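You operate a simulated robot arm through the tools that you are given. There is no shell and no other tool.

Carry out the task below with a simulated robot arm. There is one attempt and no reset: what you move stays moved.

JOB
Plug the sink, fill it to the blue line and stand the purple posy in the wire basket.
Fine: plug it with the grey pipe; turn the tap off; leave the other posy in its crock.

It is judged by the outcome, as a careful person would: the job done as asked, and still so three seconds after it is handed in. It fails if anything else is knocked over, pushed out of place, dropped, spilled or broken.

ROBOT AND FRAMES
A 6-joint arm with a two-finger gripper, fixed in place. Base frame: the origin is on the floor under the middle of its stand, x ahead of it, y to its left, z up. Lengths are in mm, angles in degrees, forces in N, time in s.
It reaches about 1572 mm from its shoulder. Its first joint turns from -166.0 to 166.0 degrees. Payload 2.45 kg.
Tool frame: the origin (TCP) lies between the finger pads and is the grasp point; the fingertips stand 20 mm ahead of it; z points along the fingers, y is the line along which they close. The gripper opens to 140 mm; its body begins 168 mm behind the TCP.
Orientation is that of the tool frame in the base frame, as a unit quaternion [w, x, y, z]. With the fingers straight down and closing along the base's y, the tool's x points along the base's -x, its y along +y and its z along -z.

CONTROLS
- The arm moves only by the tool apply_moves. Its argument "plan" is a list of rows, each an object (a shift or turn left out is 0, a gripper value left out holds the last) with "offset": the shift along the base's x, y, z in units of 20 mm (1.0 is 20 mm), a list of three; "dr": the turn, a rotation vector about the base's x, y, z in units of 5 degrees (1.0 is 5 degrees), a list of three; "hand": the gripper command, from -1 (shut) to 1 (fully open), values between in proportion. In form: [{"offset": [dx, dy, dz], "dr": [ax, ay, az], "hand": hand}, ...]. A call has 1 to 20 rows; each row shifts and turns the commanded pose from where the row before left it. A call with a number of a shift or a turn outside -1 to 1 is refused whole. A row lasts 0.2 s, in which the tool goes at most 50 mm and 8.6 degrees; a call with a longer step from one row to the next is refused whole, and so is a gripper value outside its range. Where a pose cannot be reached the arm comes as near as it can. A force on the tool above 90 N (or 10 N above the force at the start of the call, whichever is more), or a blocked arm, ends the call early, and 0.2 s more pass. Each finger travels about 45 mm/s and halts on what it meets, pressing with about 41 N; the grip force reading is that of the motor and also rises with nothing between the fingers. The clock runs only during rows and for 0.2 s after the last one: add rows that do not move to give the fingers time. It gives the time, the measured TCP pose, the force on the tool (base axes), the opening and the grip force at its end, in the units of the frame above (readings bear some noise), with the torque about the TCP (base axes, N m) and any sound that the robot's microphone picked up, and new pictures: "show" is both (left out), scene, wrist or none.
- Cameras (640 x 400 px; columns grow to the right, rows downward): "scene" is fixed at [219.6, 651.2, 1562.8]; the picture's right is [-0.47, -0.88, 0.00], its down [-0.57, 0.30, -0.76] and it looks along [0.67, -0.36, -0.65] (base axes); focal length 338 px, centre (320, 200). "wrist" rides on the gripper at [78, 11, -209] in the tool frame; the picture's right is [-0.14, 0.99, 0.00], its down [-0.92, -0.13, -0.37] and it looks along [-0.36, -0.05, 0.93] (tool axes); focal length 280 px, centre (320, 200). There is no depth. A picture from a camera that has moved, and an enlarged one, comes with that camera's place and axes in the base frame and with its lens.
- enlarge(camera, box): a new picture of the part [left, top, right, bottom] of that camera's present view, enlarged. The clock stands still meanwhile.
- hand_in(): hands the job in; it is judged then, once.

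Nothing tells you positions but the pictures and the camera data. Unless the task says otherwise, let go and move clear before handing in.

The tools are called after "Call:" as name(argument=value, ...) on one line, values as JSON. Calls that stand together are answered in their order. apply_moves: Moves the arm, as the interface text tells. Its arguments: {"type":"object","properties":{"plan":{"type":"array","items":{"type":"object","properties":{"offset":{"type":"array","items":{"type":"number"}},"dr":{"type":"array","items":{"type":"number"}},"hand":{"type":"number"}}}},"show":{"type":"string","enum":["both","scene","wrist","none"]}},"required":["plan"]} The other tools are called the same way: enlarge (camera, box) takes an enlarged picture of a part of a camera's view; hand_in () hands the job in.

At the start:

```text
t: 0.0
tcp_pos: [529.9, 470.6, 1311.9]
tcp_rot: [0.001, 0.0, 1.0, 0.0]
contact_force: [-1.0, 0.4, -0.5]
moment: [0.02, -0.01, -0.04]
finger_gap: 140.2
finger_force: 0.1
```

scene: 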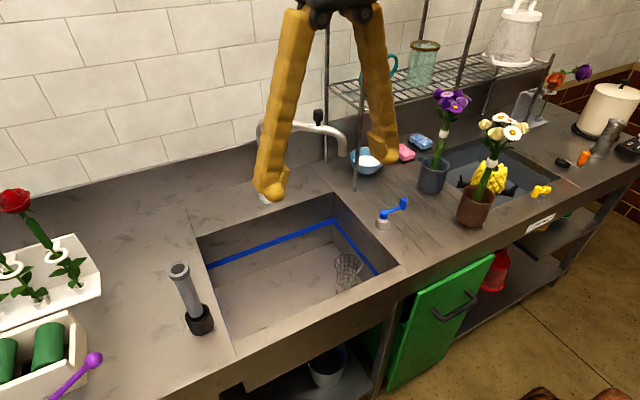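
wrist: 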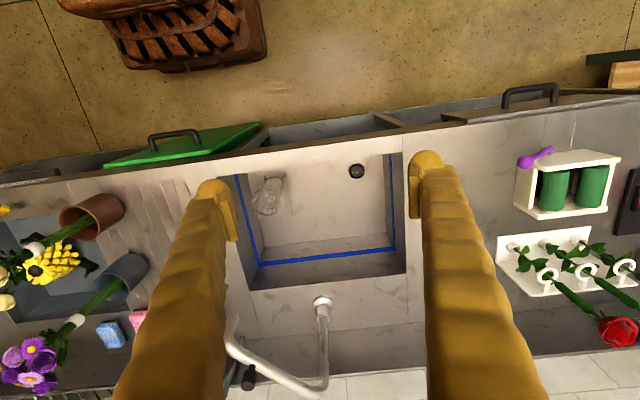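

I see a counter with a sink (blue fill line), a tap with a blue lever, a grey standpipe to the left of the sink, and two posies in crocks to the right. I'll look closer before moving.

Call:
enlarge(camera="scene", box=[150, 180, 420, 350])

Call:
enlarge(camera="scene", box=[340, 60, 580, 240])

Call:
enlarge(camera="scene", box=[0, 170, 240, 400])

Call:
enlarge(camera="wrist", box=[200, 130, 440, 290])

Call:
enlarge(camera="wrist", box=[0, 120, 240, 400])

```text
2.35 times, centred on (285, 265) of scene
camera zoom: at [219.6, 651.2, 1562.8], right [-0.47, -0.88, 0.0], down [-0.57, 0.3, -0.76], along [0.67, -0.36, -0.65], focal length 795 px, centre (402, 47)
```

zoom: 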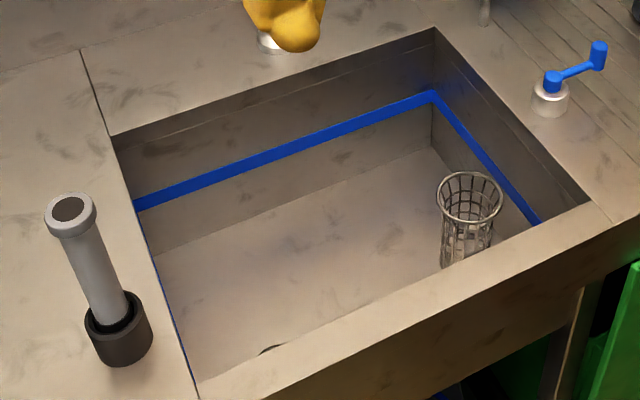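

```text
2.22 times, centred on (460, 150) of scene
camera zoom: at [219.6, 651.2, 1562.8], right [-0.47, -0.88, 0.0], down [-0.57, 0.3, -0.76], along [0.67, -0.36, -0.65], focal length 751 px, centre (9, 311)
```

zoom: 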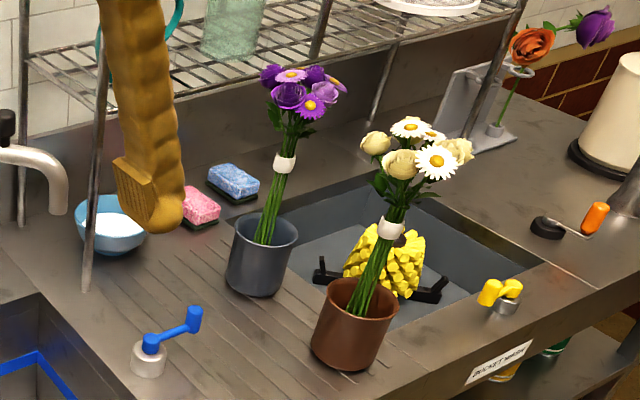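

```text
1.74 times, centred on (120, 285) of scene
camera zoom: at [219.6, 651.2, 1562.8], right [-0.47, -0.88, 0.0], down [-0.57, 0.3, -0.76], along [0.67, -0.36, -0.65], focal length 588 px, centre (668, 52)
```

zoom: 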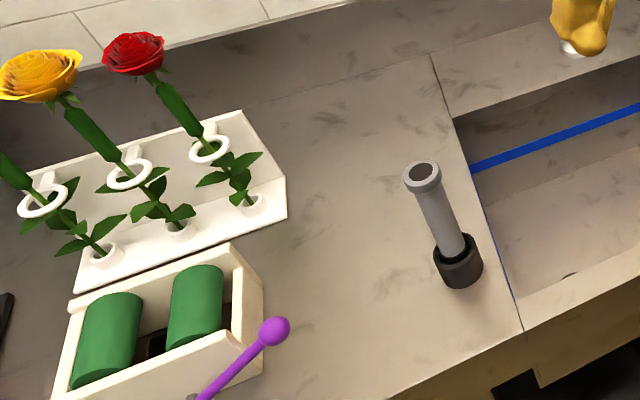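

```text
2.50 times, centred on (320, 210) of wrist
camera zoom: at [451.9, 481.3, 1521.0], right [0.14, 0.99, 0.0], down [0.92, -0.13, 0.37], along [0.36, -0.05, -0.93], focal length 701 px, centre (320, 175)
```

zoom: 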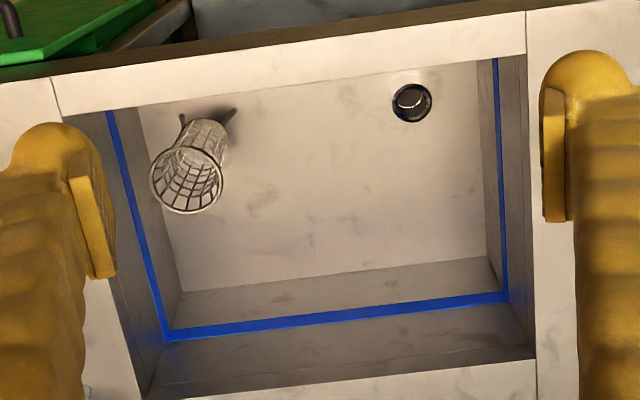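

```text
1.43 times, centred on (120, 260) of wrist
camera zoom: at [451.9, 481.3, 1521.0], right [0.14, 0.99, 0.0], down [0.92, -0.13, 0.37], along [0.36, -0.05, -0.93], focal length 401 px, centre (606, 114)
```

zoom: 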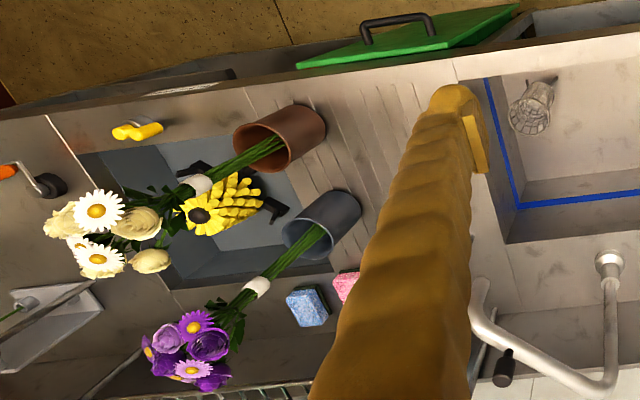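

The sink rim is at about z = 875 with its floor near 638. The drain is around (712, 566), the pipe around (682, 704) and the basket rim around (706, 303, 832). Next I'll look closer at the tap, pipe and posies.

Call:
enlarge(camera="scene", box=[240, 90, 370, 200])

Call:
enlarge(camera="scene", box=[160, 250, 230, 345])

Call:
enlarge(camera="wrist", box=[210, 280, 350, 400])

Call:
enlarge(camera="scene", box=[360, 180, 430, 240])

Call:
enlarge(camera="scene", box=[410, 80, 480, 200])

Call:
enlarge(camera="scene", box=[320, 240, 390, 300])

```text
3.64 times, centred on (305, 145) of scene
camera zoom: at [219.6, 651.2, 1562.8], right [-0.47, -0.88, 0.0], down [-0.57, 0.3, -0.76], along [0.67, -0.36, -0.65], focal length 1228 px, centre (374, 400)
```

zoom: 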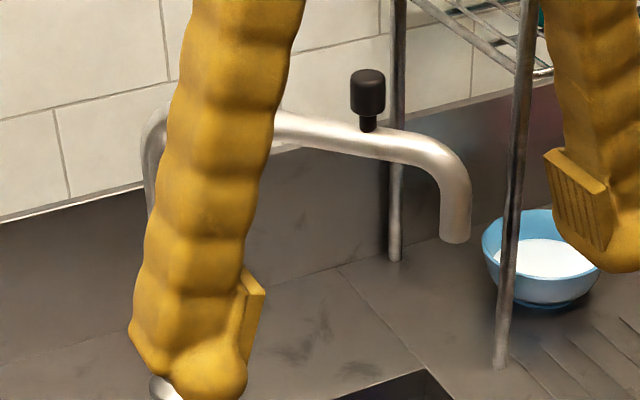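

```text
4.21 times, centred on (195, 298) of scene
camera zoom: at [219.6, 651.2, 1562.8], right [-0.47, -0.88, 0.0], down [-0.57, 0.3, -0.76], along [0.67, -0.36, -0.65], focal length 1422 px, centre (846, -210)
```

zoom: 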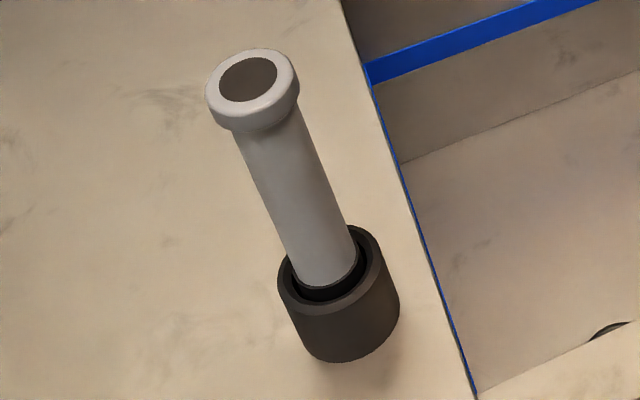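

```text
3.33 times, centred on (280, 340) of wrist
camera zoom: at [451.9, 481.3, 1521.0], right [0.14, 0.99, 0.0], down [0.92, -0.13, 0.37], along [0.36, -0.05, -0.93], focal length 935 px, centre (453, -267)
```

zoom: 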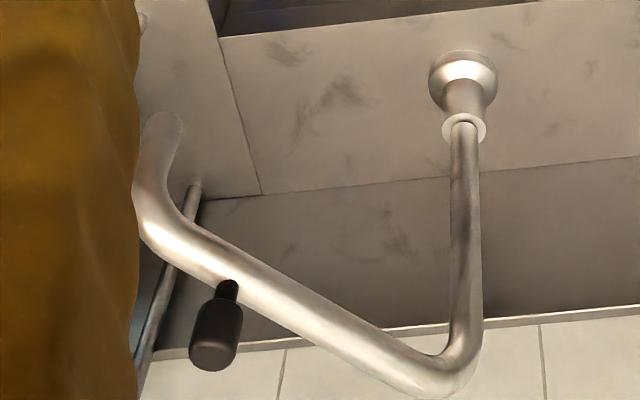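

```text
6.67 times, centred on (395, 210) of scene
camera zoom: at [219.6, 651.2, 1562.8], right [-0.47, -0.88, 0.0], down [-0.57, 0.3, -0.76], along [0.67, -0.36, -0.65], focal length 2252 px, centre (-180, 133)
```

zoom: 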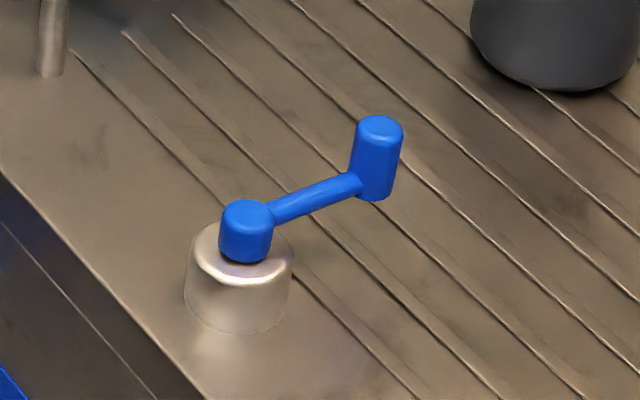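

```text
3.33 times, centred on (445, 140) of scene
camera zoom: at [219.6, 651.2, 1562.8], right [-0.47, -0.88, 0.0], down [-0.57, 0.3, -0.76], along [0.67, -0.36, -0.65], focal length 1126 px, centre (-97, 400)
```

zoom: 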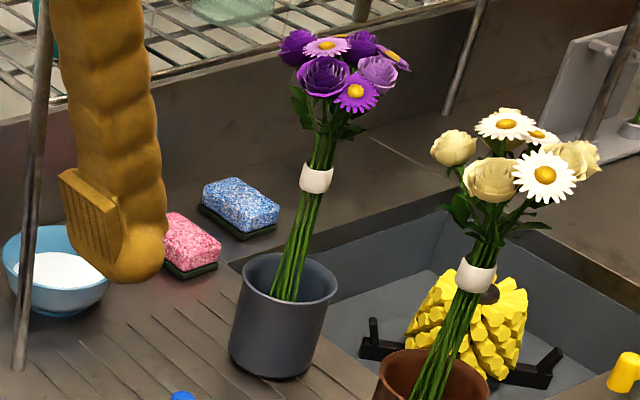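

```text
6.67 times, centred on (355, 270) of scene
camera zoom: at [219.6, 651.2, 1562.8], right [-0.47, -0.88, 0.0], down [-0.57, 0.3, -0.76], along [0.67, -0.36, -0.65], focal length 2252 px, centre (87, -267)
```

zoom: 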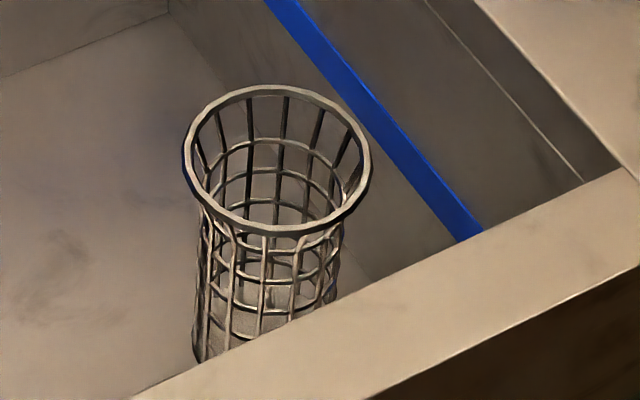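

The pipe is hollow and sits in a black holder. The tap spout already points over the sink, and the blue crank near (742, 172) is probably its valve. I'll move above the pipe first and look down at it.

Call:
apply_moves(plan=[{"offset": [0.6, 1, 0], "hand": 0.4}, {"offset": [0.6, 1, 0]}, {"offset": [0.6, 1, 0]}, {"offset": [0.6, 1, 0]}, {"offset": [0.6, 1, 0]}, {"offset": [0.6, 1, 0]}, {"offset": [0.6, 1, 0]}, {"offset": [0.6, 1, 0]}, {"offset": [0.6, 1, 0]}, {"offset": [0.6, 1, 0]}, {"offset": [0.6, 1, 0]}, {"offset": [0.5, 0.6, 0]}, {}])

```text
t: 2.8
tcp_pos: [670.6, 701.3, 1311.0]
tcp_rot: [0.0, 0.0, 1.0, 0.0]
contact_force: [-0.2, -0.1, -0.1]
moment: [0.01, 0.01, 0.0]
finger_gap: 98.1
finger_force: 0.1
camera wrist: at [593.7, 713.5, 1521.0], right [0.14, 0.99, 0.0], down [0.92, -0.13, 0.37], along [0.36, -0.05, -0.93], focal length 280 px, centre (320, 200)
```

scene: 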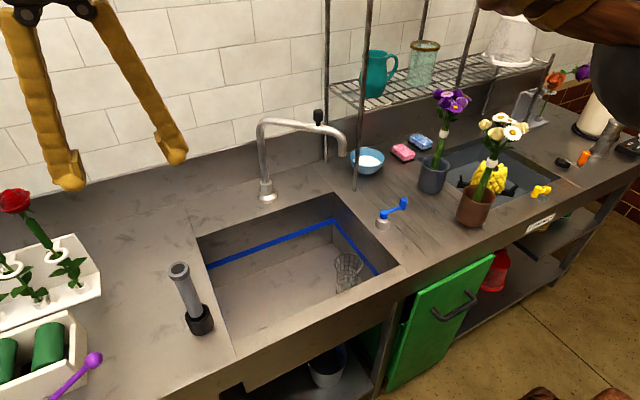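
wrist: 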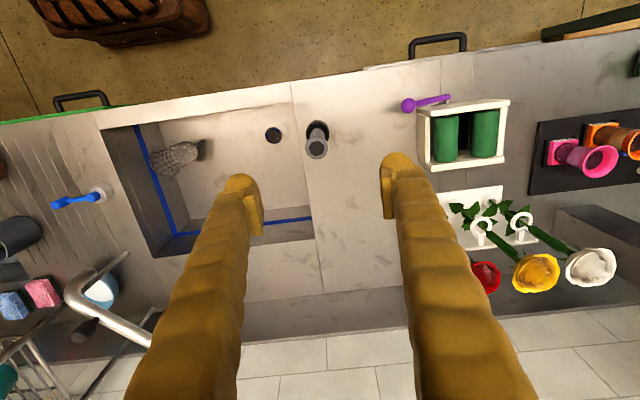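

The pipe is now clearly in view just behind the gripper's aim point. I'll zoom in on it and the drain to get accurate positions.

Call:
enlarge(camera="wrist", box=[250, 100, 350, 180])

Call:
enlarge(camera="wrist", box=[30, 120, 210, 260])

Call:
enlarge(camera="scene", box=[240, 90, 370, 210])

```text
5.00 times, centred on (300, 140) of wrist
camera zoom: at [593.7, 713.5, 1521.0], right [0.14, 0.99, 0.0], down [0.92, -0.13, 0.37], along [0.36, -0.05, -0.93], focal length 1402 px, centre (420, 500)
```

zoom: 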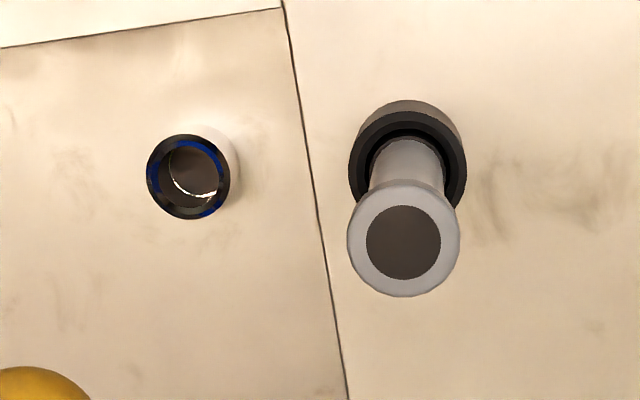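

```text
2.86 times, centred on (120, 190) of wrist
camera zoom: at [593.7, 713.5, 1521.0], right [0.14, 0.99, 0.0], down [0.92, -0.13, 0.37], along [0.36, -0.05, -0.93], focal length 801 px, centre (891, 229)
```

zoom: 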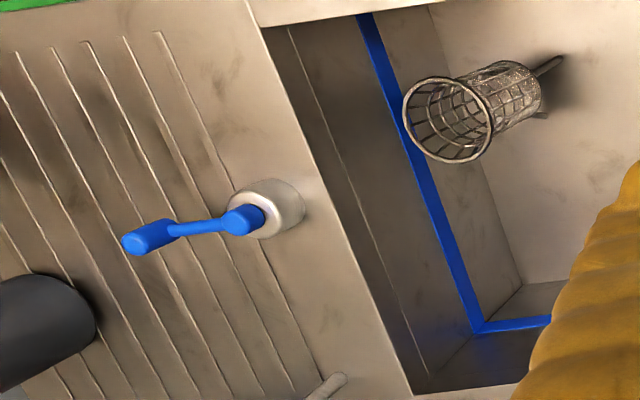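

```text
3.33 times, centred on (305, 150) of scene
camera zoom: at [219.6, 651.2, 1562.8], right [-0.47, -0.88, 0.0], down [-0.57, 0.3, -0.76], along [0.67, -0.36, -0.65], focal length 1126 px, centre (370, 367)
```

zoom: 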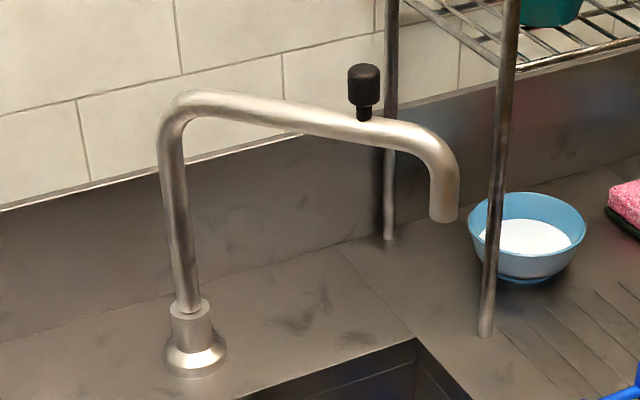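

The drain seems slightly raised and near (700, 560), and the pipe axis is around (677, 697) with its top near z = 1072. I'll go over the drain first and look from lower down to pin its position.

Call:
apply_moves(plan=[{"offset": [0.2, -1, 0]}, {"offset": [0.2, -1, 0]}, {"offset": [0.2, -1, 0]}, {"offset": [0.2, -1, 0]}, {"offset": [0.2, -1, 0]}, {"offset": [0.2, -1, 0]}, {"offset": [0.2, -1, 0]}, {"offset": [0, 0, -1]}, {"offset": [0, 0, -1]}, {"offset": [0, 0, -1]}, {"offset": [0, 0, -1]}, {"offset": [0, 0, -1]}, {"offset": [0, 0, -1]}, {"offset": [0, 0, -1]}, {"offset": [0, 0, -1]}, {"offset": [0, 0, -1]}, {"offset": [0, 0, -1]}, {"offset": [0, 0, -1]}, {"offset": [0, 0, -1]}, {"offset": [0, 0, -1]}])

Call:
apply_moves(plan=[{"offset": [0, 0, -1]}, {"offset": [0, 0, -1]}, {"offset": [0, 0, -1]}, {"offset": [0, 0, -1]}, {"offset": [0, 0, -1]}, {}])

Call:
enlarge(camera="wrist", box=[220, 80, 420, 220])

```text
t: 7.0
tcp_pos: [699.3, 562.6, 1051.9]
tcp_rot: [-0.001, 0.0, 1.0, 0.0]
contact_force: [-0.5, -0.1, 0.3]
moment: [0.02, 0.0, 0.0]
finger_gap: 98.0
finger_force: 0.0
camera wrist: at [621.8, 573.9, 1260.7], right [0.14, 0.99, 0.0], down [0.92, -0.13, 0.37], along [0.36, -0.05, -0.93], focal length 280 px, centre (320, 200)
```

scene: 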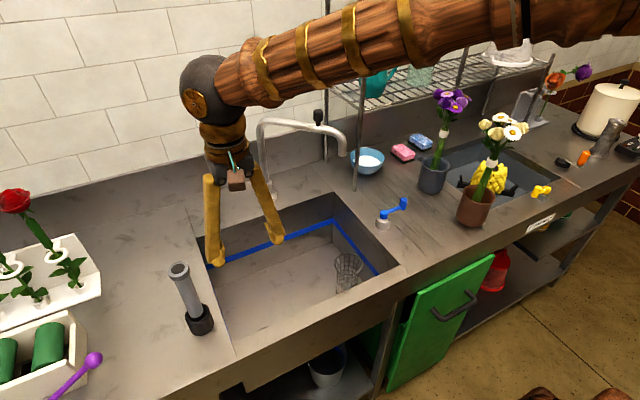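
wrist: 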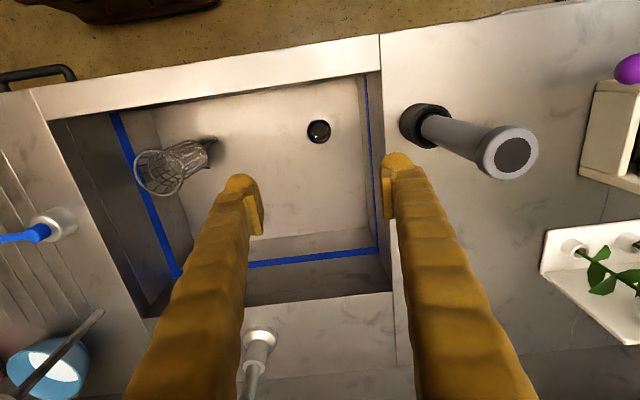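

```text
t: 8.4
tcp_pos: [700.7, 562.7, 950.7]
tcp_rot: [0.0, 0.0, 1.0, 0.0]
contact_force: [0.6, -0.8, -0.2]
moment: [0.01, -0.02, -0.01]
finger_gap: 98.2
finger_force: 0.1
camera wrist: at [622.0, 574.1, 1160.4], right [0.14, 0.99, 0.0], down [0.92, -0.13, 0.37], along [0.36, -0.05, -0.93], focal length 280 px, centre (320, 200)
```

scene: 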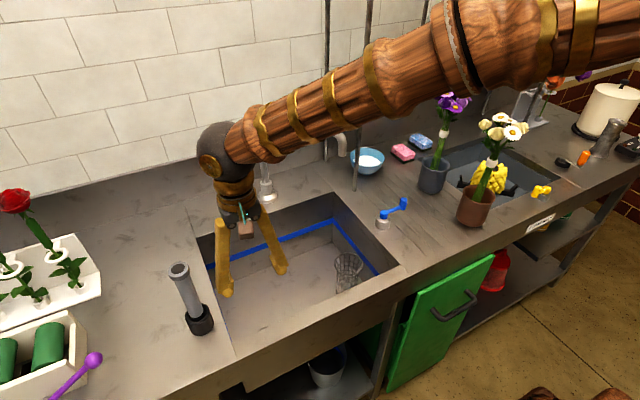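
wrist: 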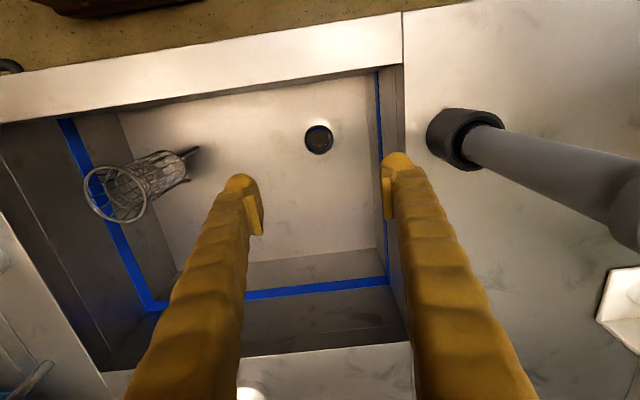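

```text
2.86 times, centred on (320, 150) of wrist
camera zoom: at [622.0, 574.1, 1160.4], right [0.14, 0.99, 0.0], down [0.92, -0.13, 0.37], along [0.36, -0.05, -0.93], focal length 801 px, centre (320, 343)
```

zoom: 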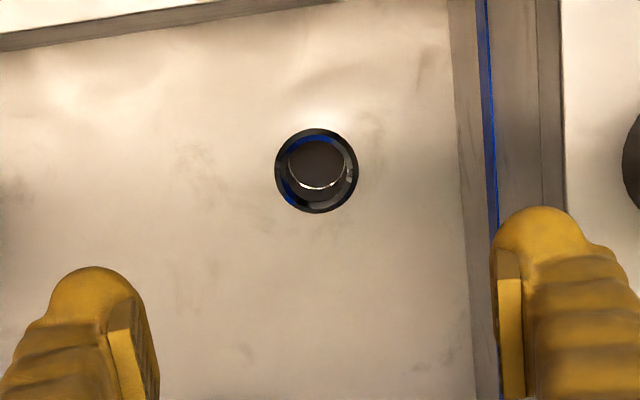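

The drain looks flush from here. I'll dip into the sink a little, shifted right, for a closer look that fixes its height and centre.

Call:
apply_moves(plan=[{"offset": [0, -1, 0]}, {"offset": [0, 0, -1]}, {"offset": [0, 0, -1]}, {"offset": [0, 0, -1]}, {"offset": [0, 0, -1]}, {"offset": [0, 0, -1]}, {"offset": [0, 0, -1]}, {}], show="wrist")

Call:
enlarge(camera="wrist", box=[260, 40, 420, 150])

Call:
enlarge(camera="wrist", box=[60, 80, 220, 260])

```text
t: 10.2
tcp_pos: [699.0, 541.6, 830.3]
tcp_rot: [0.0, 0.0, 1.0, 0.0]
contact_force: [0.3, -0.2, 0.1]
moment: [0.04, 0.03, -0.04]
finger_gap: 98.1
finger_force: 0.0
camera wrist: at [622.1, 553.2, 1040.2], right [0.14, 0.99, 0.0], down [0.92, -0.13, 0.37], along [0.36, -0.05, -0.93], focal length 280 px, centre (320, 200)
```

wrist: 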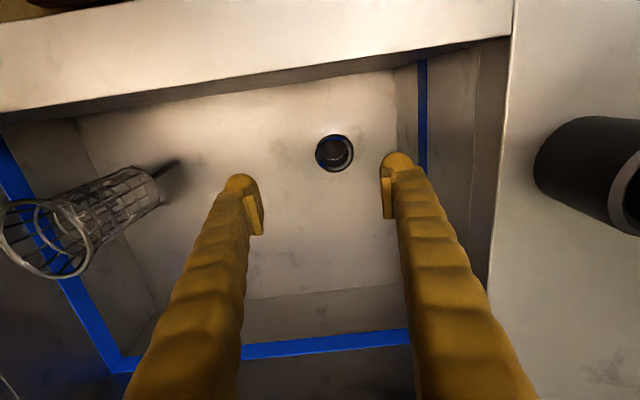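

```text
3.64 times, centred on (340, 95) of wrist
camera zoom: at [622.1, 553.2, 1040.2], right [0.14, 0.99, 0.0], down [0.92, -0.13, 0.37], along [0.36, -0.05, -0.93], focal length 1020 px, centre (247, 582)
```

zoom: 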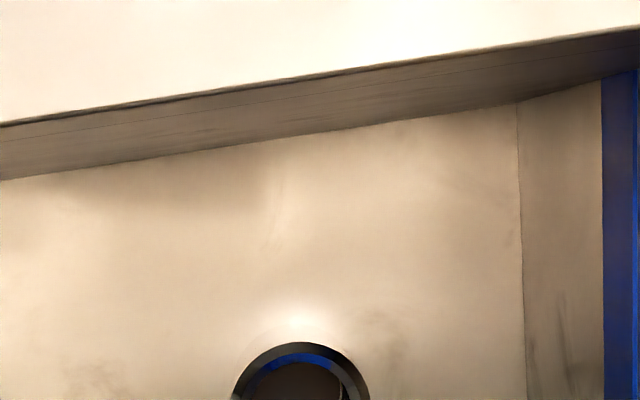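

```text
2.22 times, centred on (140, 170) of wrist
camera zoom: at [622.1, 553.2, 1040.2], right [0.14, 0.99, 0.0], down [0.92, -0.13, 0.37], along [0.36, -0.05, -0.93], focal length 623 px, centre (720, 267)
```

zoom: 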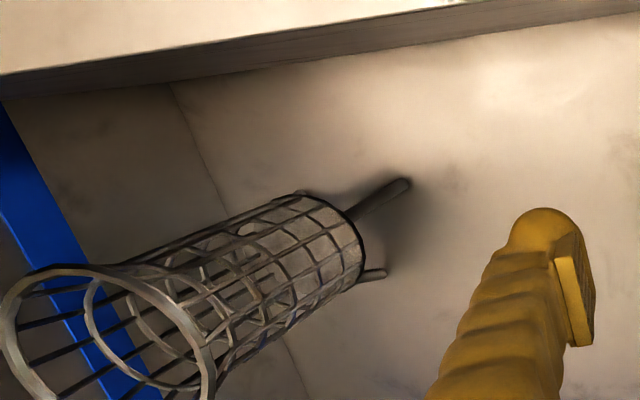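

The drain is at about (704, 561.5) and near floor level. Now I'll rise clear and move over the pipe.

Call:
apply_moves(plan=[{"offset": [0, 0, 1]}, {"offset": [0, 0, 1]}, {"offset": [0, 0, 1]}, {"offset": [0, 0, 1]}, {"offset": [0, 0, 1]}, {"offset": [0, 0, 1]}, {"offset": [0, 0, 1]}, {"offset": [0, 0, 1]}, {"offset": [0, 0, 1]}, {"offset": [0, 0, 1]}, {"offset": [0, 0, 1]}, {"offset": [0, 0, 1]}, {"offset": [0, 0, 1]}, {"offset": [0, 0, 1]}, {"offset": [0, 0, 1]}, {"offset": [0, 0, 1]}, {"offset": [0, 0, 1]}], show="none")

Call:
apply_moves(plan=[{"offset": [-0.15, 1, 0]}, {"offset": [-0.15, 1, 0]}, {"offset": [-0.15, 1, 0]}, {"offset": [-0.15, 1, 0]}, {"offset": [-0.15, 1, 0]}, {"offset": [-0.15, 1, 0]}, {"offset": [-0.15, 1, 0]}, {"offset": [-0.1, 0.75, 0]}, {}])

Call:
enlarge(camera="wrist", box=[240, 100, 400, 240])

```text
t: 13.8
tcp_pos: [698.0, 540.4, 1171.3]
tcp_rot: [-0.001, 0.0, 1.0, -0.001]
contact_force: [0.6, 0.7, 1.0]
moment: [0.02, 0.02, -0.01]
finger_gap: 97.9
finger_force: 0.1
```

```text
t: 15.8
tcp_pos: [676.5, 697.5, 1171.4]
tcp_rot: [0.0, -0.001, 1.0, 0.0]
contact_force: [0.2, 0.1, -0.1]
moment: [0.0, 0.03, 0.01]
finger_gap: 98.0
finger_force: 0.1
camera wrist: at [598.6, 708.6, 1380.9], right [0.14, 0.99, 0.0], down [0.92, -0.13, 0.37], along [0.36, -0.05, -0.93], focal length 280 px, centre (320, 200)
```

scene: 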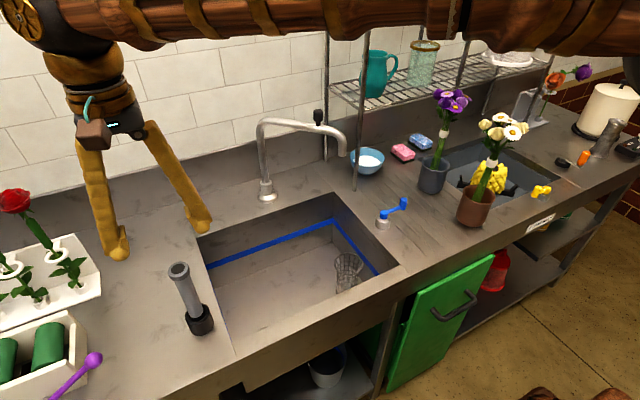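
wrist: 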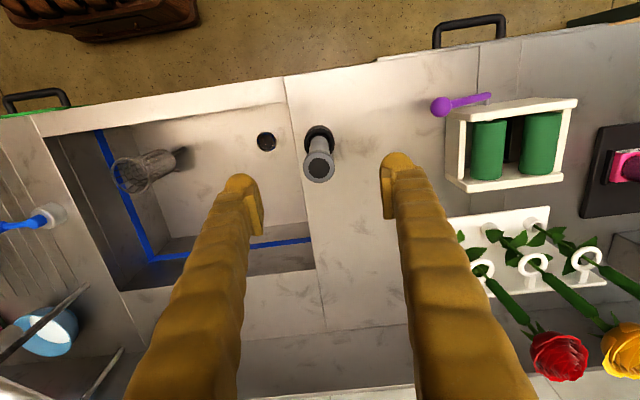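

```text
2.86 times, centred on (320, 170) of wrist
camera zoom: at [598.6, 708.6, 1380.9], right [0.14, 0.99, 0.0], down [0.92, -0.13, 0.37], along [0.36, -0.05, -0.93], focal length 801 px, centre (320, 286)
```

zoom: 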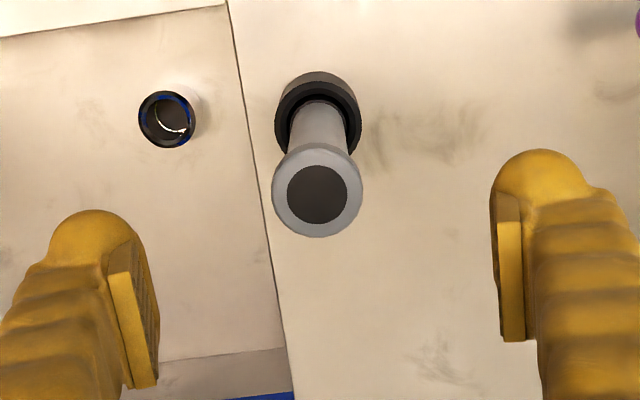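

The pipe top sits at about (680, 696, 1072), well centred between the fingers. I'll descend to grip the body just below the collar.

Call:
apply_moves(plan=[{"offset": [0.17, -0.07, -0.9]}, {"offset": [0, 0, -0.9]}, {"offset": [0, 0, -0.9]}, {"offset": [0, 0, -0.9]}, {"offset": [0, 0, -0.9]}, {"offset": [0, 0, -0.9]}, {"offset": [0, 0, -0.9]}, {"offset": [0, 0, -0.9]}, {"offset": [0, 0, -0.3]}, {}])

Call:
enlarge(camera="wrist", box=[220, 80, 420, 260])

Call:
enlarge(camera="scene", box=[130, 180, 250, 350])

```text
t: 18.0
tcp_pos: [677.8, 694.1, 1021.5]
tcp_rot: [-0.001, 0.0, 1.0, 0.0]
contact_force: [0.5, 0.5, -0.8]
moment: [0.02, 0.03, -0.01]
finger_gap: 98.1
finger_force: 0.0
camera wrist: at [602.0, 706.5, 1230.6], right [0.14, 0.99, 0.0], down [0.92, -0.13, 0.37], along [0.36, -0.05, -0.93], focal length 280 px, centre (320, 200)
```

scene: 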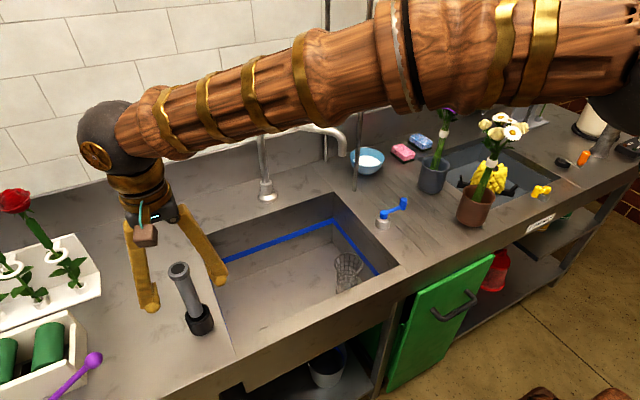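
wrist: 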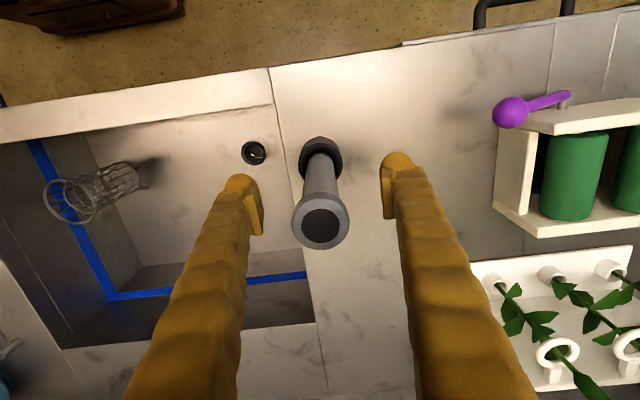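

```text
2.22 times, centred on (320, 170) of wrist
camera zoom: at [602.0, 706.5, 1230.6], right [0.14, 0.99, 0.0], down [0.92, -0.13, 0.37], along [0.36, -0.05, -0.93], focal length 623 px, centre (320, 267)
```

zoom: 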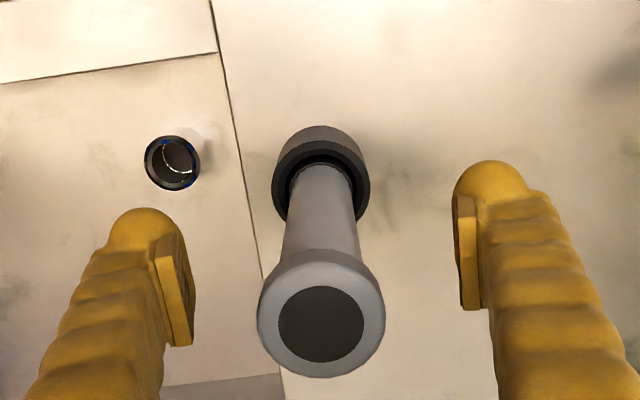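

```text
2.35 times, centred on (190, 265) of scene
camera zoom: at [219.6, 651.2, 1562.8], right [-0.47, -0.88, 0.0], down [-0.57, 0.3, -0.76], along [0.67, -0.36, -0.65], focal length 795 px, centre (626, 47)
```

zoom: 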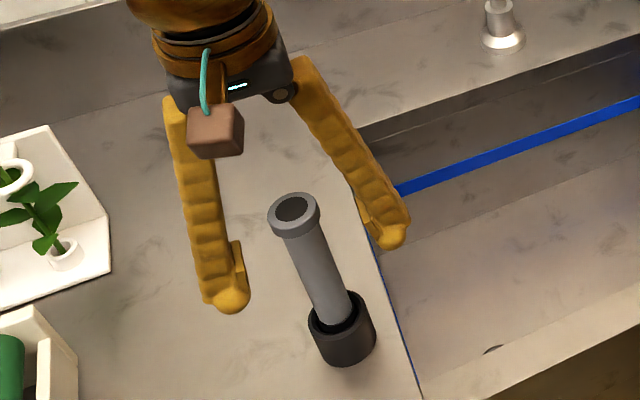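

The pipe is centred at (680, 696), so I'll close the gripper on it.

Call:
apply_moves(plan=[{"hand": -1}, {}, {}, {}, {}, {}, {}])

Call:
enlarge(camera="wrist", box=[220, 80, 420, 260])

```text
t: 19.6
tcp_pos: [680.5, 695.2, 1020.9]
tcp_rot: [0.001, -0.001, 1.0, 0.0]
contact_force: [0.4, -0.1, -0.7]
moment: [0.03, 0.02, -0.02]
finger_gap: 27.5
finger_force: 40.5
camera wrist: at [602.0, 706.5, 1230.7], right [0.14, 0.99, 0.0], down [0.92, -0.13, 0.37], along [0.36, -0.05, -0.93], focal length 280 px, centre (320, 200)
```

scene: 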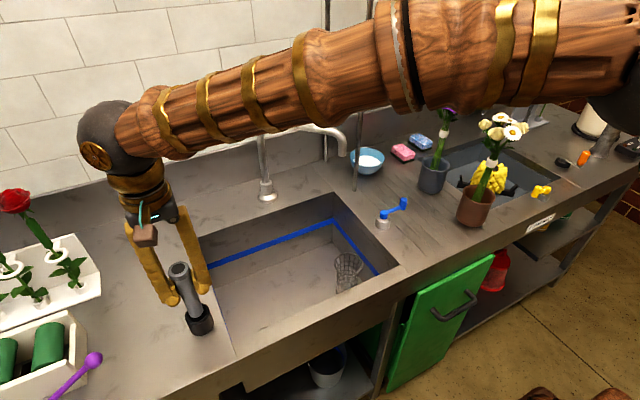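
wrist: 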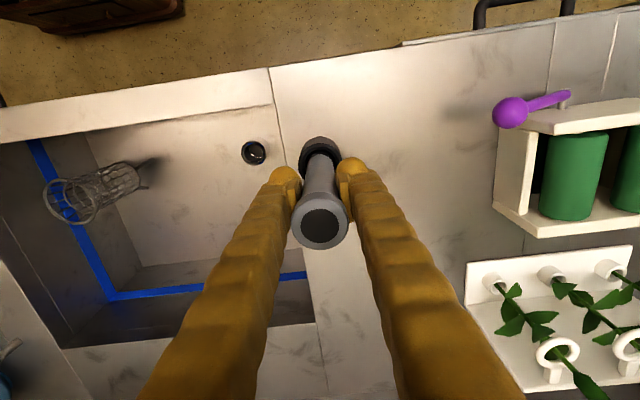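

```text
2.22 times, centred on (320, 170) of wrist
camera zoom: at [602.0, 706.5, 1230.7], right [0.14, 0.99, 0.0], down [0.92, -0.13, 0.37], along [0.36, -0.05, -0.93], focal length 623 px, centre (320, 267)
```

zoom: 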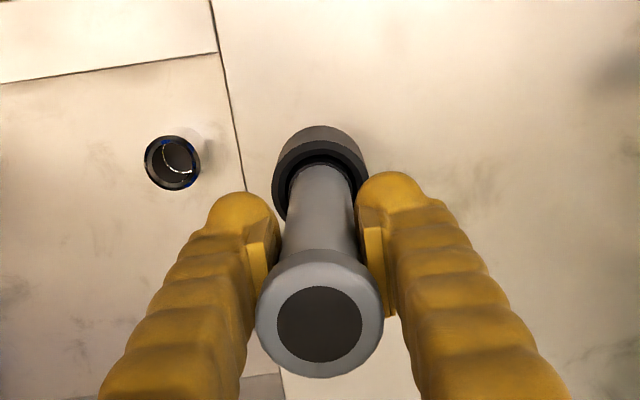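

The pipe is held, with a gap of 27.5 mm. I'll lift it gently straight up and check that the holder stays put.

Call:
apply_moves(plan=[{"offset": [0, 0, 0.3]}, {"offset": [0, 0, 0.3]}, {"offset": [0, 0, 0.4]}, {"offset": [0, 0, 0.5]}, {}])

Call:
enlarge(camera="scene", box=[130, 220, 250, 360])

```text
t: 20.8
tcp_pos: [679.8, 693.9, 1051.8]
tcp_rot: [0.0, 0.0, 1.0, -0.001]
contact_force: [0.4, -0.9, -1.7]
moment: [0.0, 0.0, 0.01]
finger_gap: 27.4
finger_force: 41.0
camera wrist: at [602.4, 707.0, 1260.6], right [0.14, 0.99, 0.0], down [0.92, -0.13, 0.37], along [0.36, -0.05, -0.93], focal length 280 px, centre (320, 200)
```

scene: 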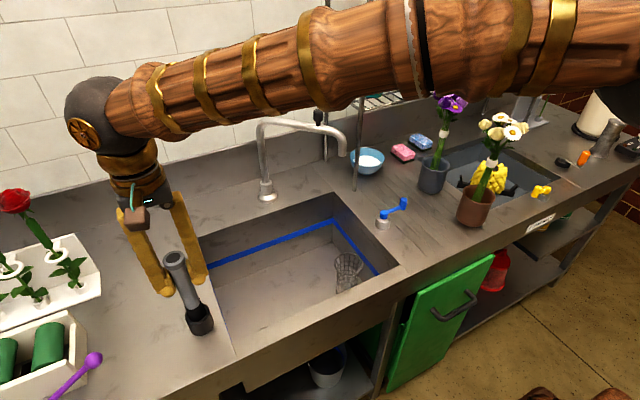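
wrist: 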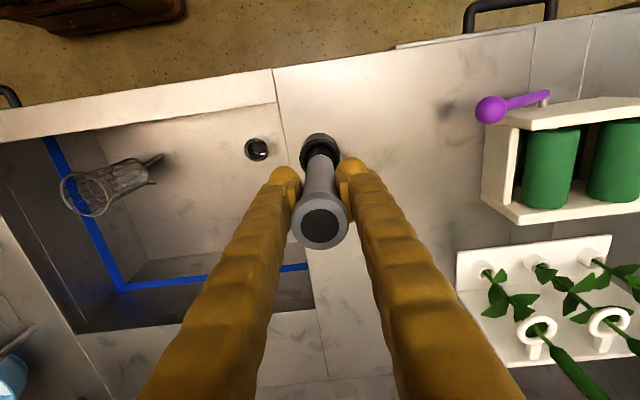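

```text
2.86 times, centred on (190, 290) of scene
camera zoom: at [219.6, 651.2, 1562.8], right [-0.47, -0.88, 0.0], down [-0.57, 0.3, -0.76], along [0.67, -0.36, -0.65], focal length 965 px, centre (691, -57)
```

zoom: 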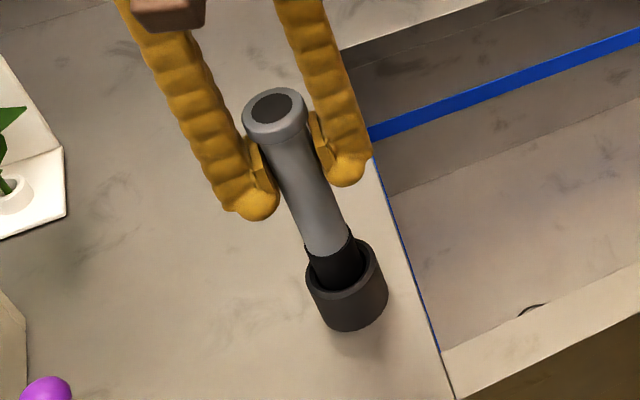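

It lifts freely with its black rubber foot, and the holder stays put. I'll lift further and inspect the foot.

Call:
apply_moves(plan=[{"offset": [0, 0, 0.8]}, {"offset": [0, 0, 0.8]}, {"offset": [0, 0, 0.8]}, {"offset": [0, 0, 0.8]}, {"offset": [0, 0, 0.8]}, {"offset": [0, 0, 0.8]}, {}])

Call:
enlarge(camera="scene", box=[130, 200, 250, 350])

Call:
enlarge(camera="wrist", box=[220, 80, 420, 260])

```text
t: 22.4
tcp_pos: [680.1, 695.0, 1147.4]
tcp_rot: [0.0, 0.0, 1.0, 0.0]
contact_force: [1.4, 0.2, -2.3]
moment: [-0.02, 0.01, -0.01]
finger_gap: 27.4
finger_force: 40.5
camera wrist: at [603.0, 706.7, 1356.9], right [0.14, 0.99, 0.0], down [0.92, -0.13, 0.37], along [0.36, -0.05, -0.93], focal length 280 px, centre (320, 200)
```

scene: 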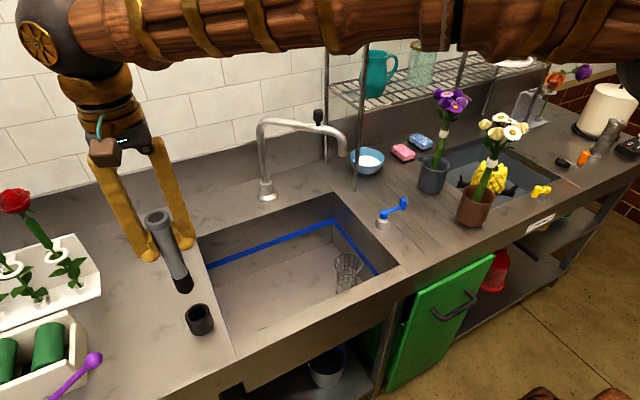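
wrist: 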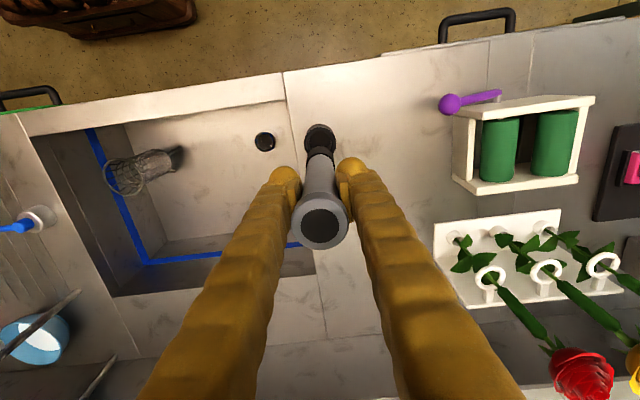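

```text
2.67 times, centred on (190, 275) of scene
camera zoom: at [219.6, 651.2, 1562.8], right [-0.47, -0.88, 0.0], down [-0.57, 0.3, -0.76], along [0.67, -0.36, -0.65], focal length 901 px, centre (667, 0)
```

zoom: 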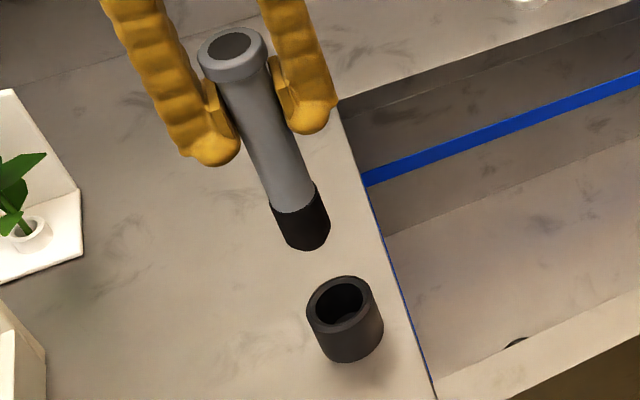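

```text
2.22 times, centred on (320, 170) of wrist
camera zoom: at [603.0, 706.7, 1356.9], right [0.14, 0.99, 0.0], down [0.92, -0.13, 0.37], along [0.36, -0.05, -0.93], focal length 623 px, centre (320, 267)
```

zoom: 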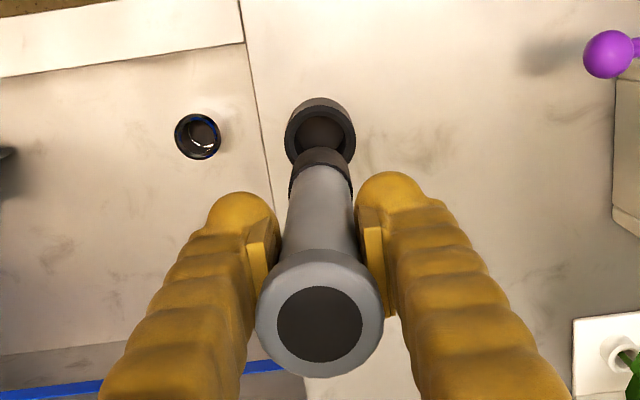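

The foot is clear of its holder. Next I'll carry the pipe over the drain and lower it until the foot hovers well above the sink floor.

Call:
apply_moves(plan=[{"offset": [0.2, -0.96, 0]}, {"offset": [0.2, -0.96, 0]}, {"offset": [0.2, -0.96, 0]}, {"offset": [0.2, -0.96, 0]}, {"offset": [0.2, -0.96, 0]}, {"offset": [0.1, -0.96, 0]}, {"offset": [0.1, -0.94, 0]}, {}, {"offset": [0, 0, -1]}, {"offset": [0, 0, -1]}, {"offset": [0, 0, -1]}, {"offset": [0, 0, -1]}, {"offset": [0, 0, -1]}, {"offset": [0, 0, -1]}, {"offset": [0, 0, -1]}, {"offset": [0, 0, -1]}, {"offset": [0, 0, -1]}, {"offset": [0, 0, -1]}, {}])

Call:
enlarge(camera="wrist", box=[240, 60, 400, 200])

Call:
enlarge(camera="scene", box=[180, 200, 300, 350])

```text
t: 26.4
tcp_pos: [705.1, 562.0, 947.4]
tcp_rot: [0.001, 0.0, 1.0, 0.0]
contact_force: [0.0, 0.9, -2.4]
moment: [-0.03, 0.02, 0.01]
finger_gap: 27.6
finger_force: 41.2
camera wrist: at [626.5, 573.2, 1157.2], right [0.14, 0.99, 0.0], down [0.92, -0.13, 0.37], along [0.36, -0.05, -0.93], focal length 280 px, centre (320, 200)
```

scene: 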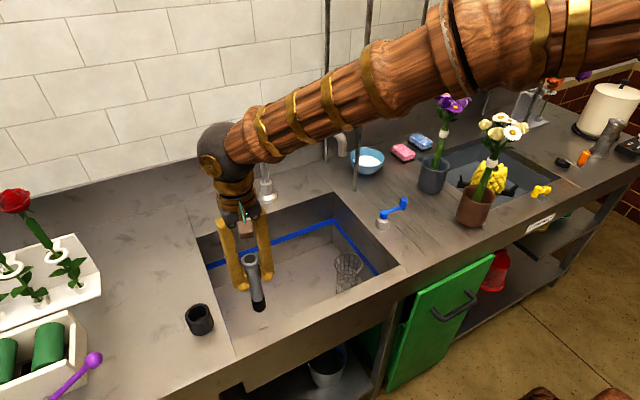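
wrist: 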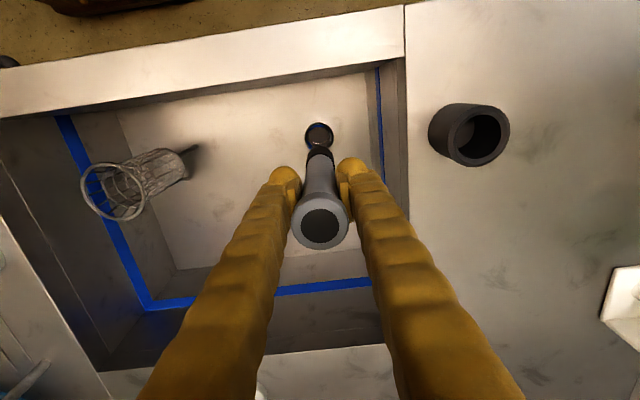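

```text
2.86 times, centred on (320, 130) of wrist
camera zoom: at [626.5, 573.2, 1157.2], right [0.14, 0.99, 0.0], down [0.92, -0.13, 0.37], along [0.36, -0.05, -0.93], focal length 801 px, centre (320, 400)
```

zoom: 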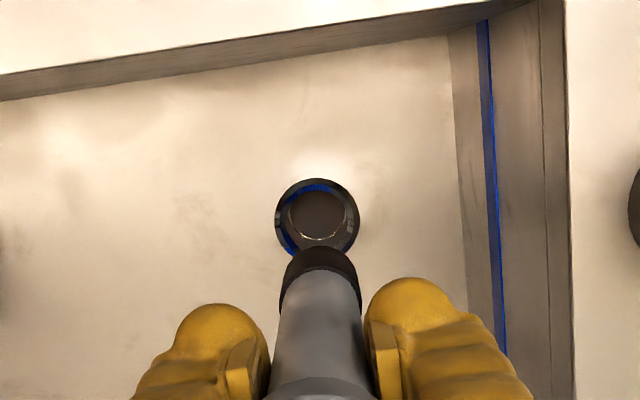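

```text
2.67 times, centred on (240, 275) of scene
camera zoom: at [219.6, 651.2, 1562.8], right [-0.47, -0.88, 0.0], down [-0.57, 0.3, -0.76], along [0.67, -0.36, -0.65], focal length 901 px, centre (533, 0)
```

zoom: 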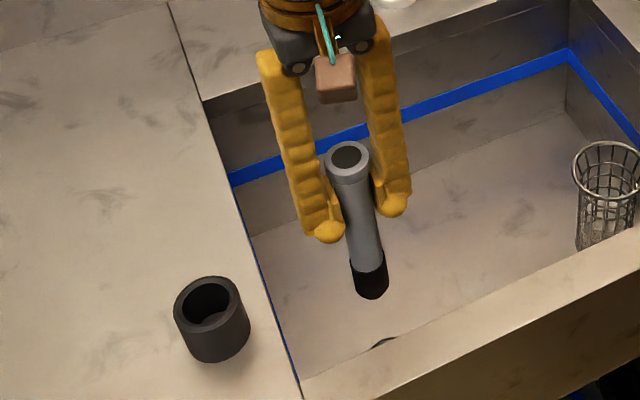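

The foot is almost over the drain. I'll lower to about 70 mm above the floor and recheck the alignment.

Call:
apply_moves(plan=[{"offset": [0, 0, -1]}, {"offset": [0, 0, -1]}, {"offset": [0, 0, -1]}, {"offset": [0, 0, -1]}, {"offset": [0, 0, -0.5]}, {}])

Call:
enlarge(camera="wrist", box=[240, 60, 400, 200])

Call:
enlarge(camera="scene", box=[180, 220, 300, 350])

```text
t: 27.8
tcp_pos: [702.8, 562.5, 856.9]
tcp_rot: [-0.001, -0.001, 1.0, 0.001]
contact_force: [-0.5, 0.2, -2.6]
moment: [0.01, -0.02, -0.02]
finger_gap: 27.3
finger_force: 40.8
camera wrist: at [626.7, 573.6, 1066.7], right [0.14, 0.99, 0.0], down [0.92, -0.13, 0.37], along [0.36, -0.05, -0.93], focal length 280 px, centre (320, 200)
```

scene: 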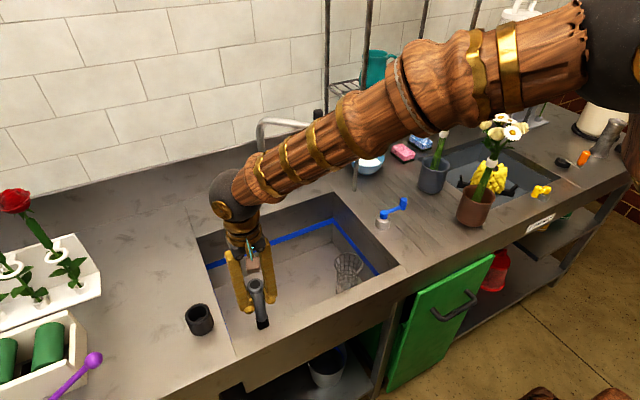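
wrist: 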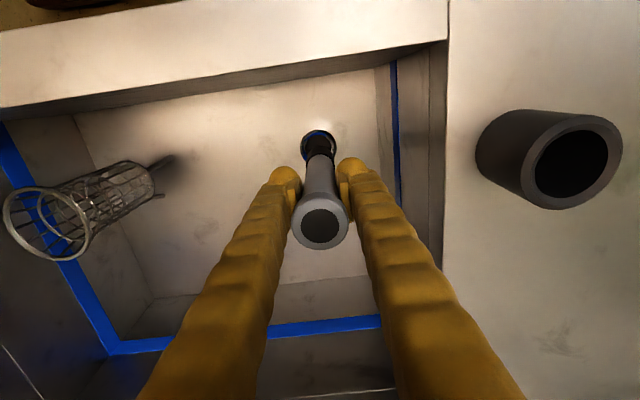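

```text
2.86 times, centred on (320, 130) of wrist
camera zoom: at [626.7, 573.6, 1066.7], right [0.14, 0.99, 0.0], down [0.92, -0.13, 0.37], along [0.36, -0.05, -0.93], focal length 801 px, centre (320, 400)
```

zoom: 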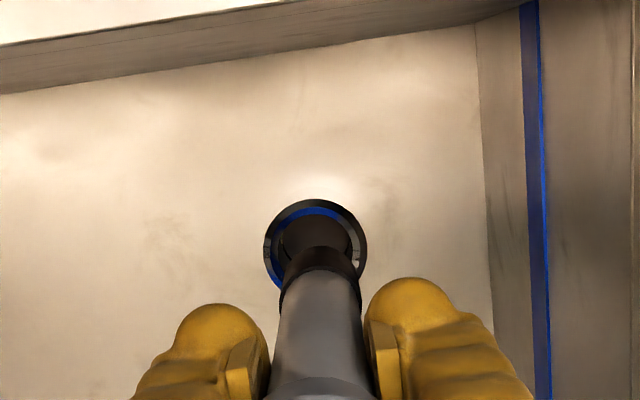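

```text
3.08 times, centred on (240, 285) of scene
camera zoom: at [219.6, 651.2, 1562.8], right [-0.47, -0.88, 0.0], down [-0.57, 0.3, -0.76], along [0.67, -0.36, -0.65], focal length 1040 px, centre (566, -62)
```

zoom: 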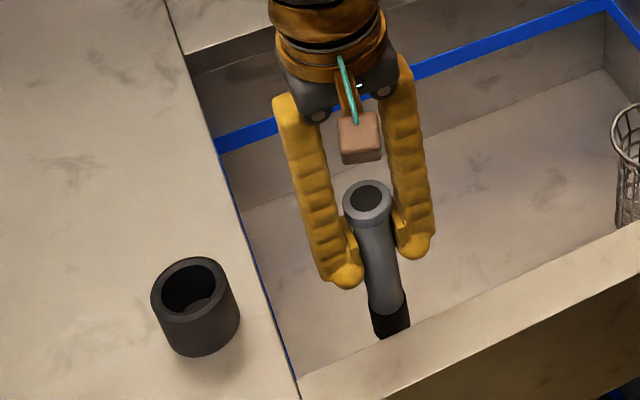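

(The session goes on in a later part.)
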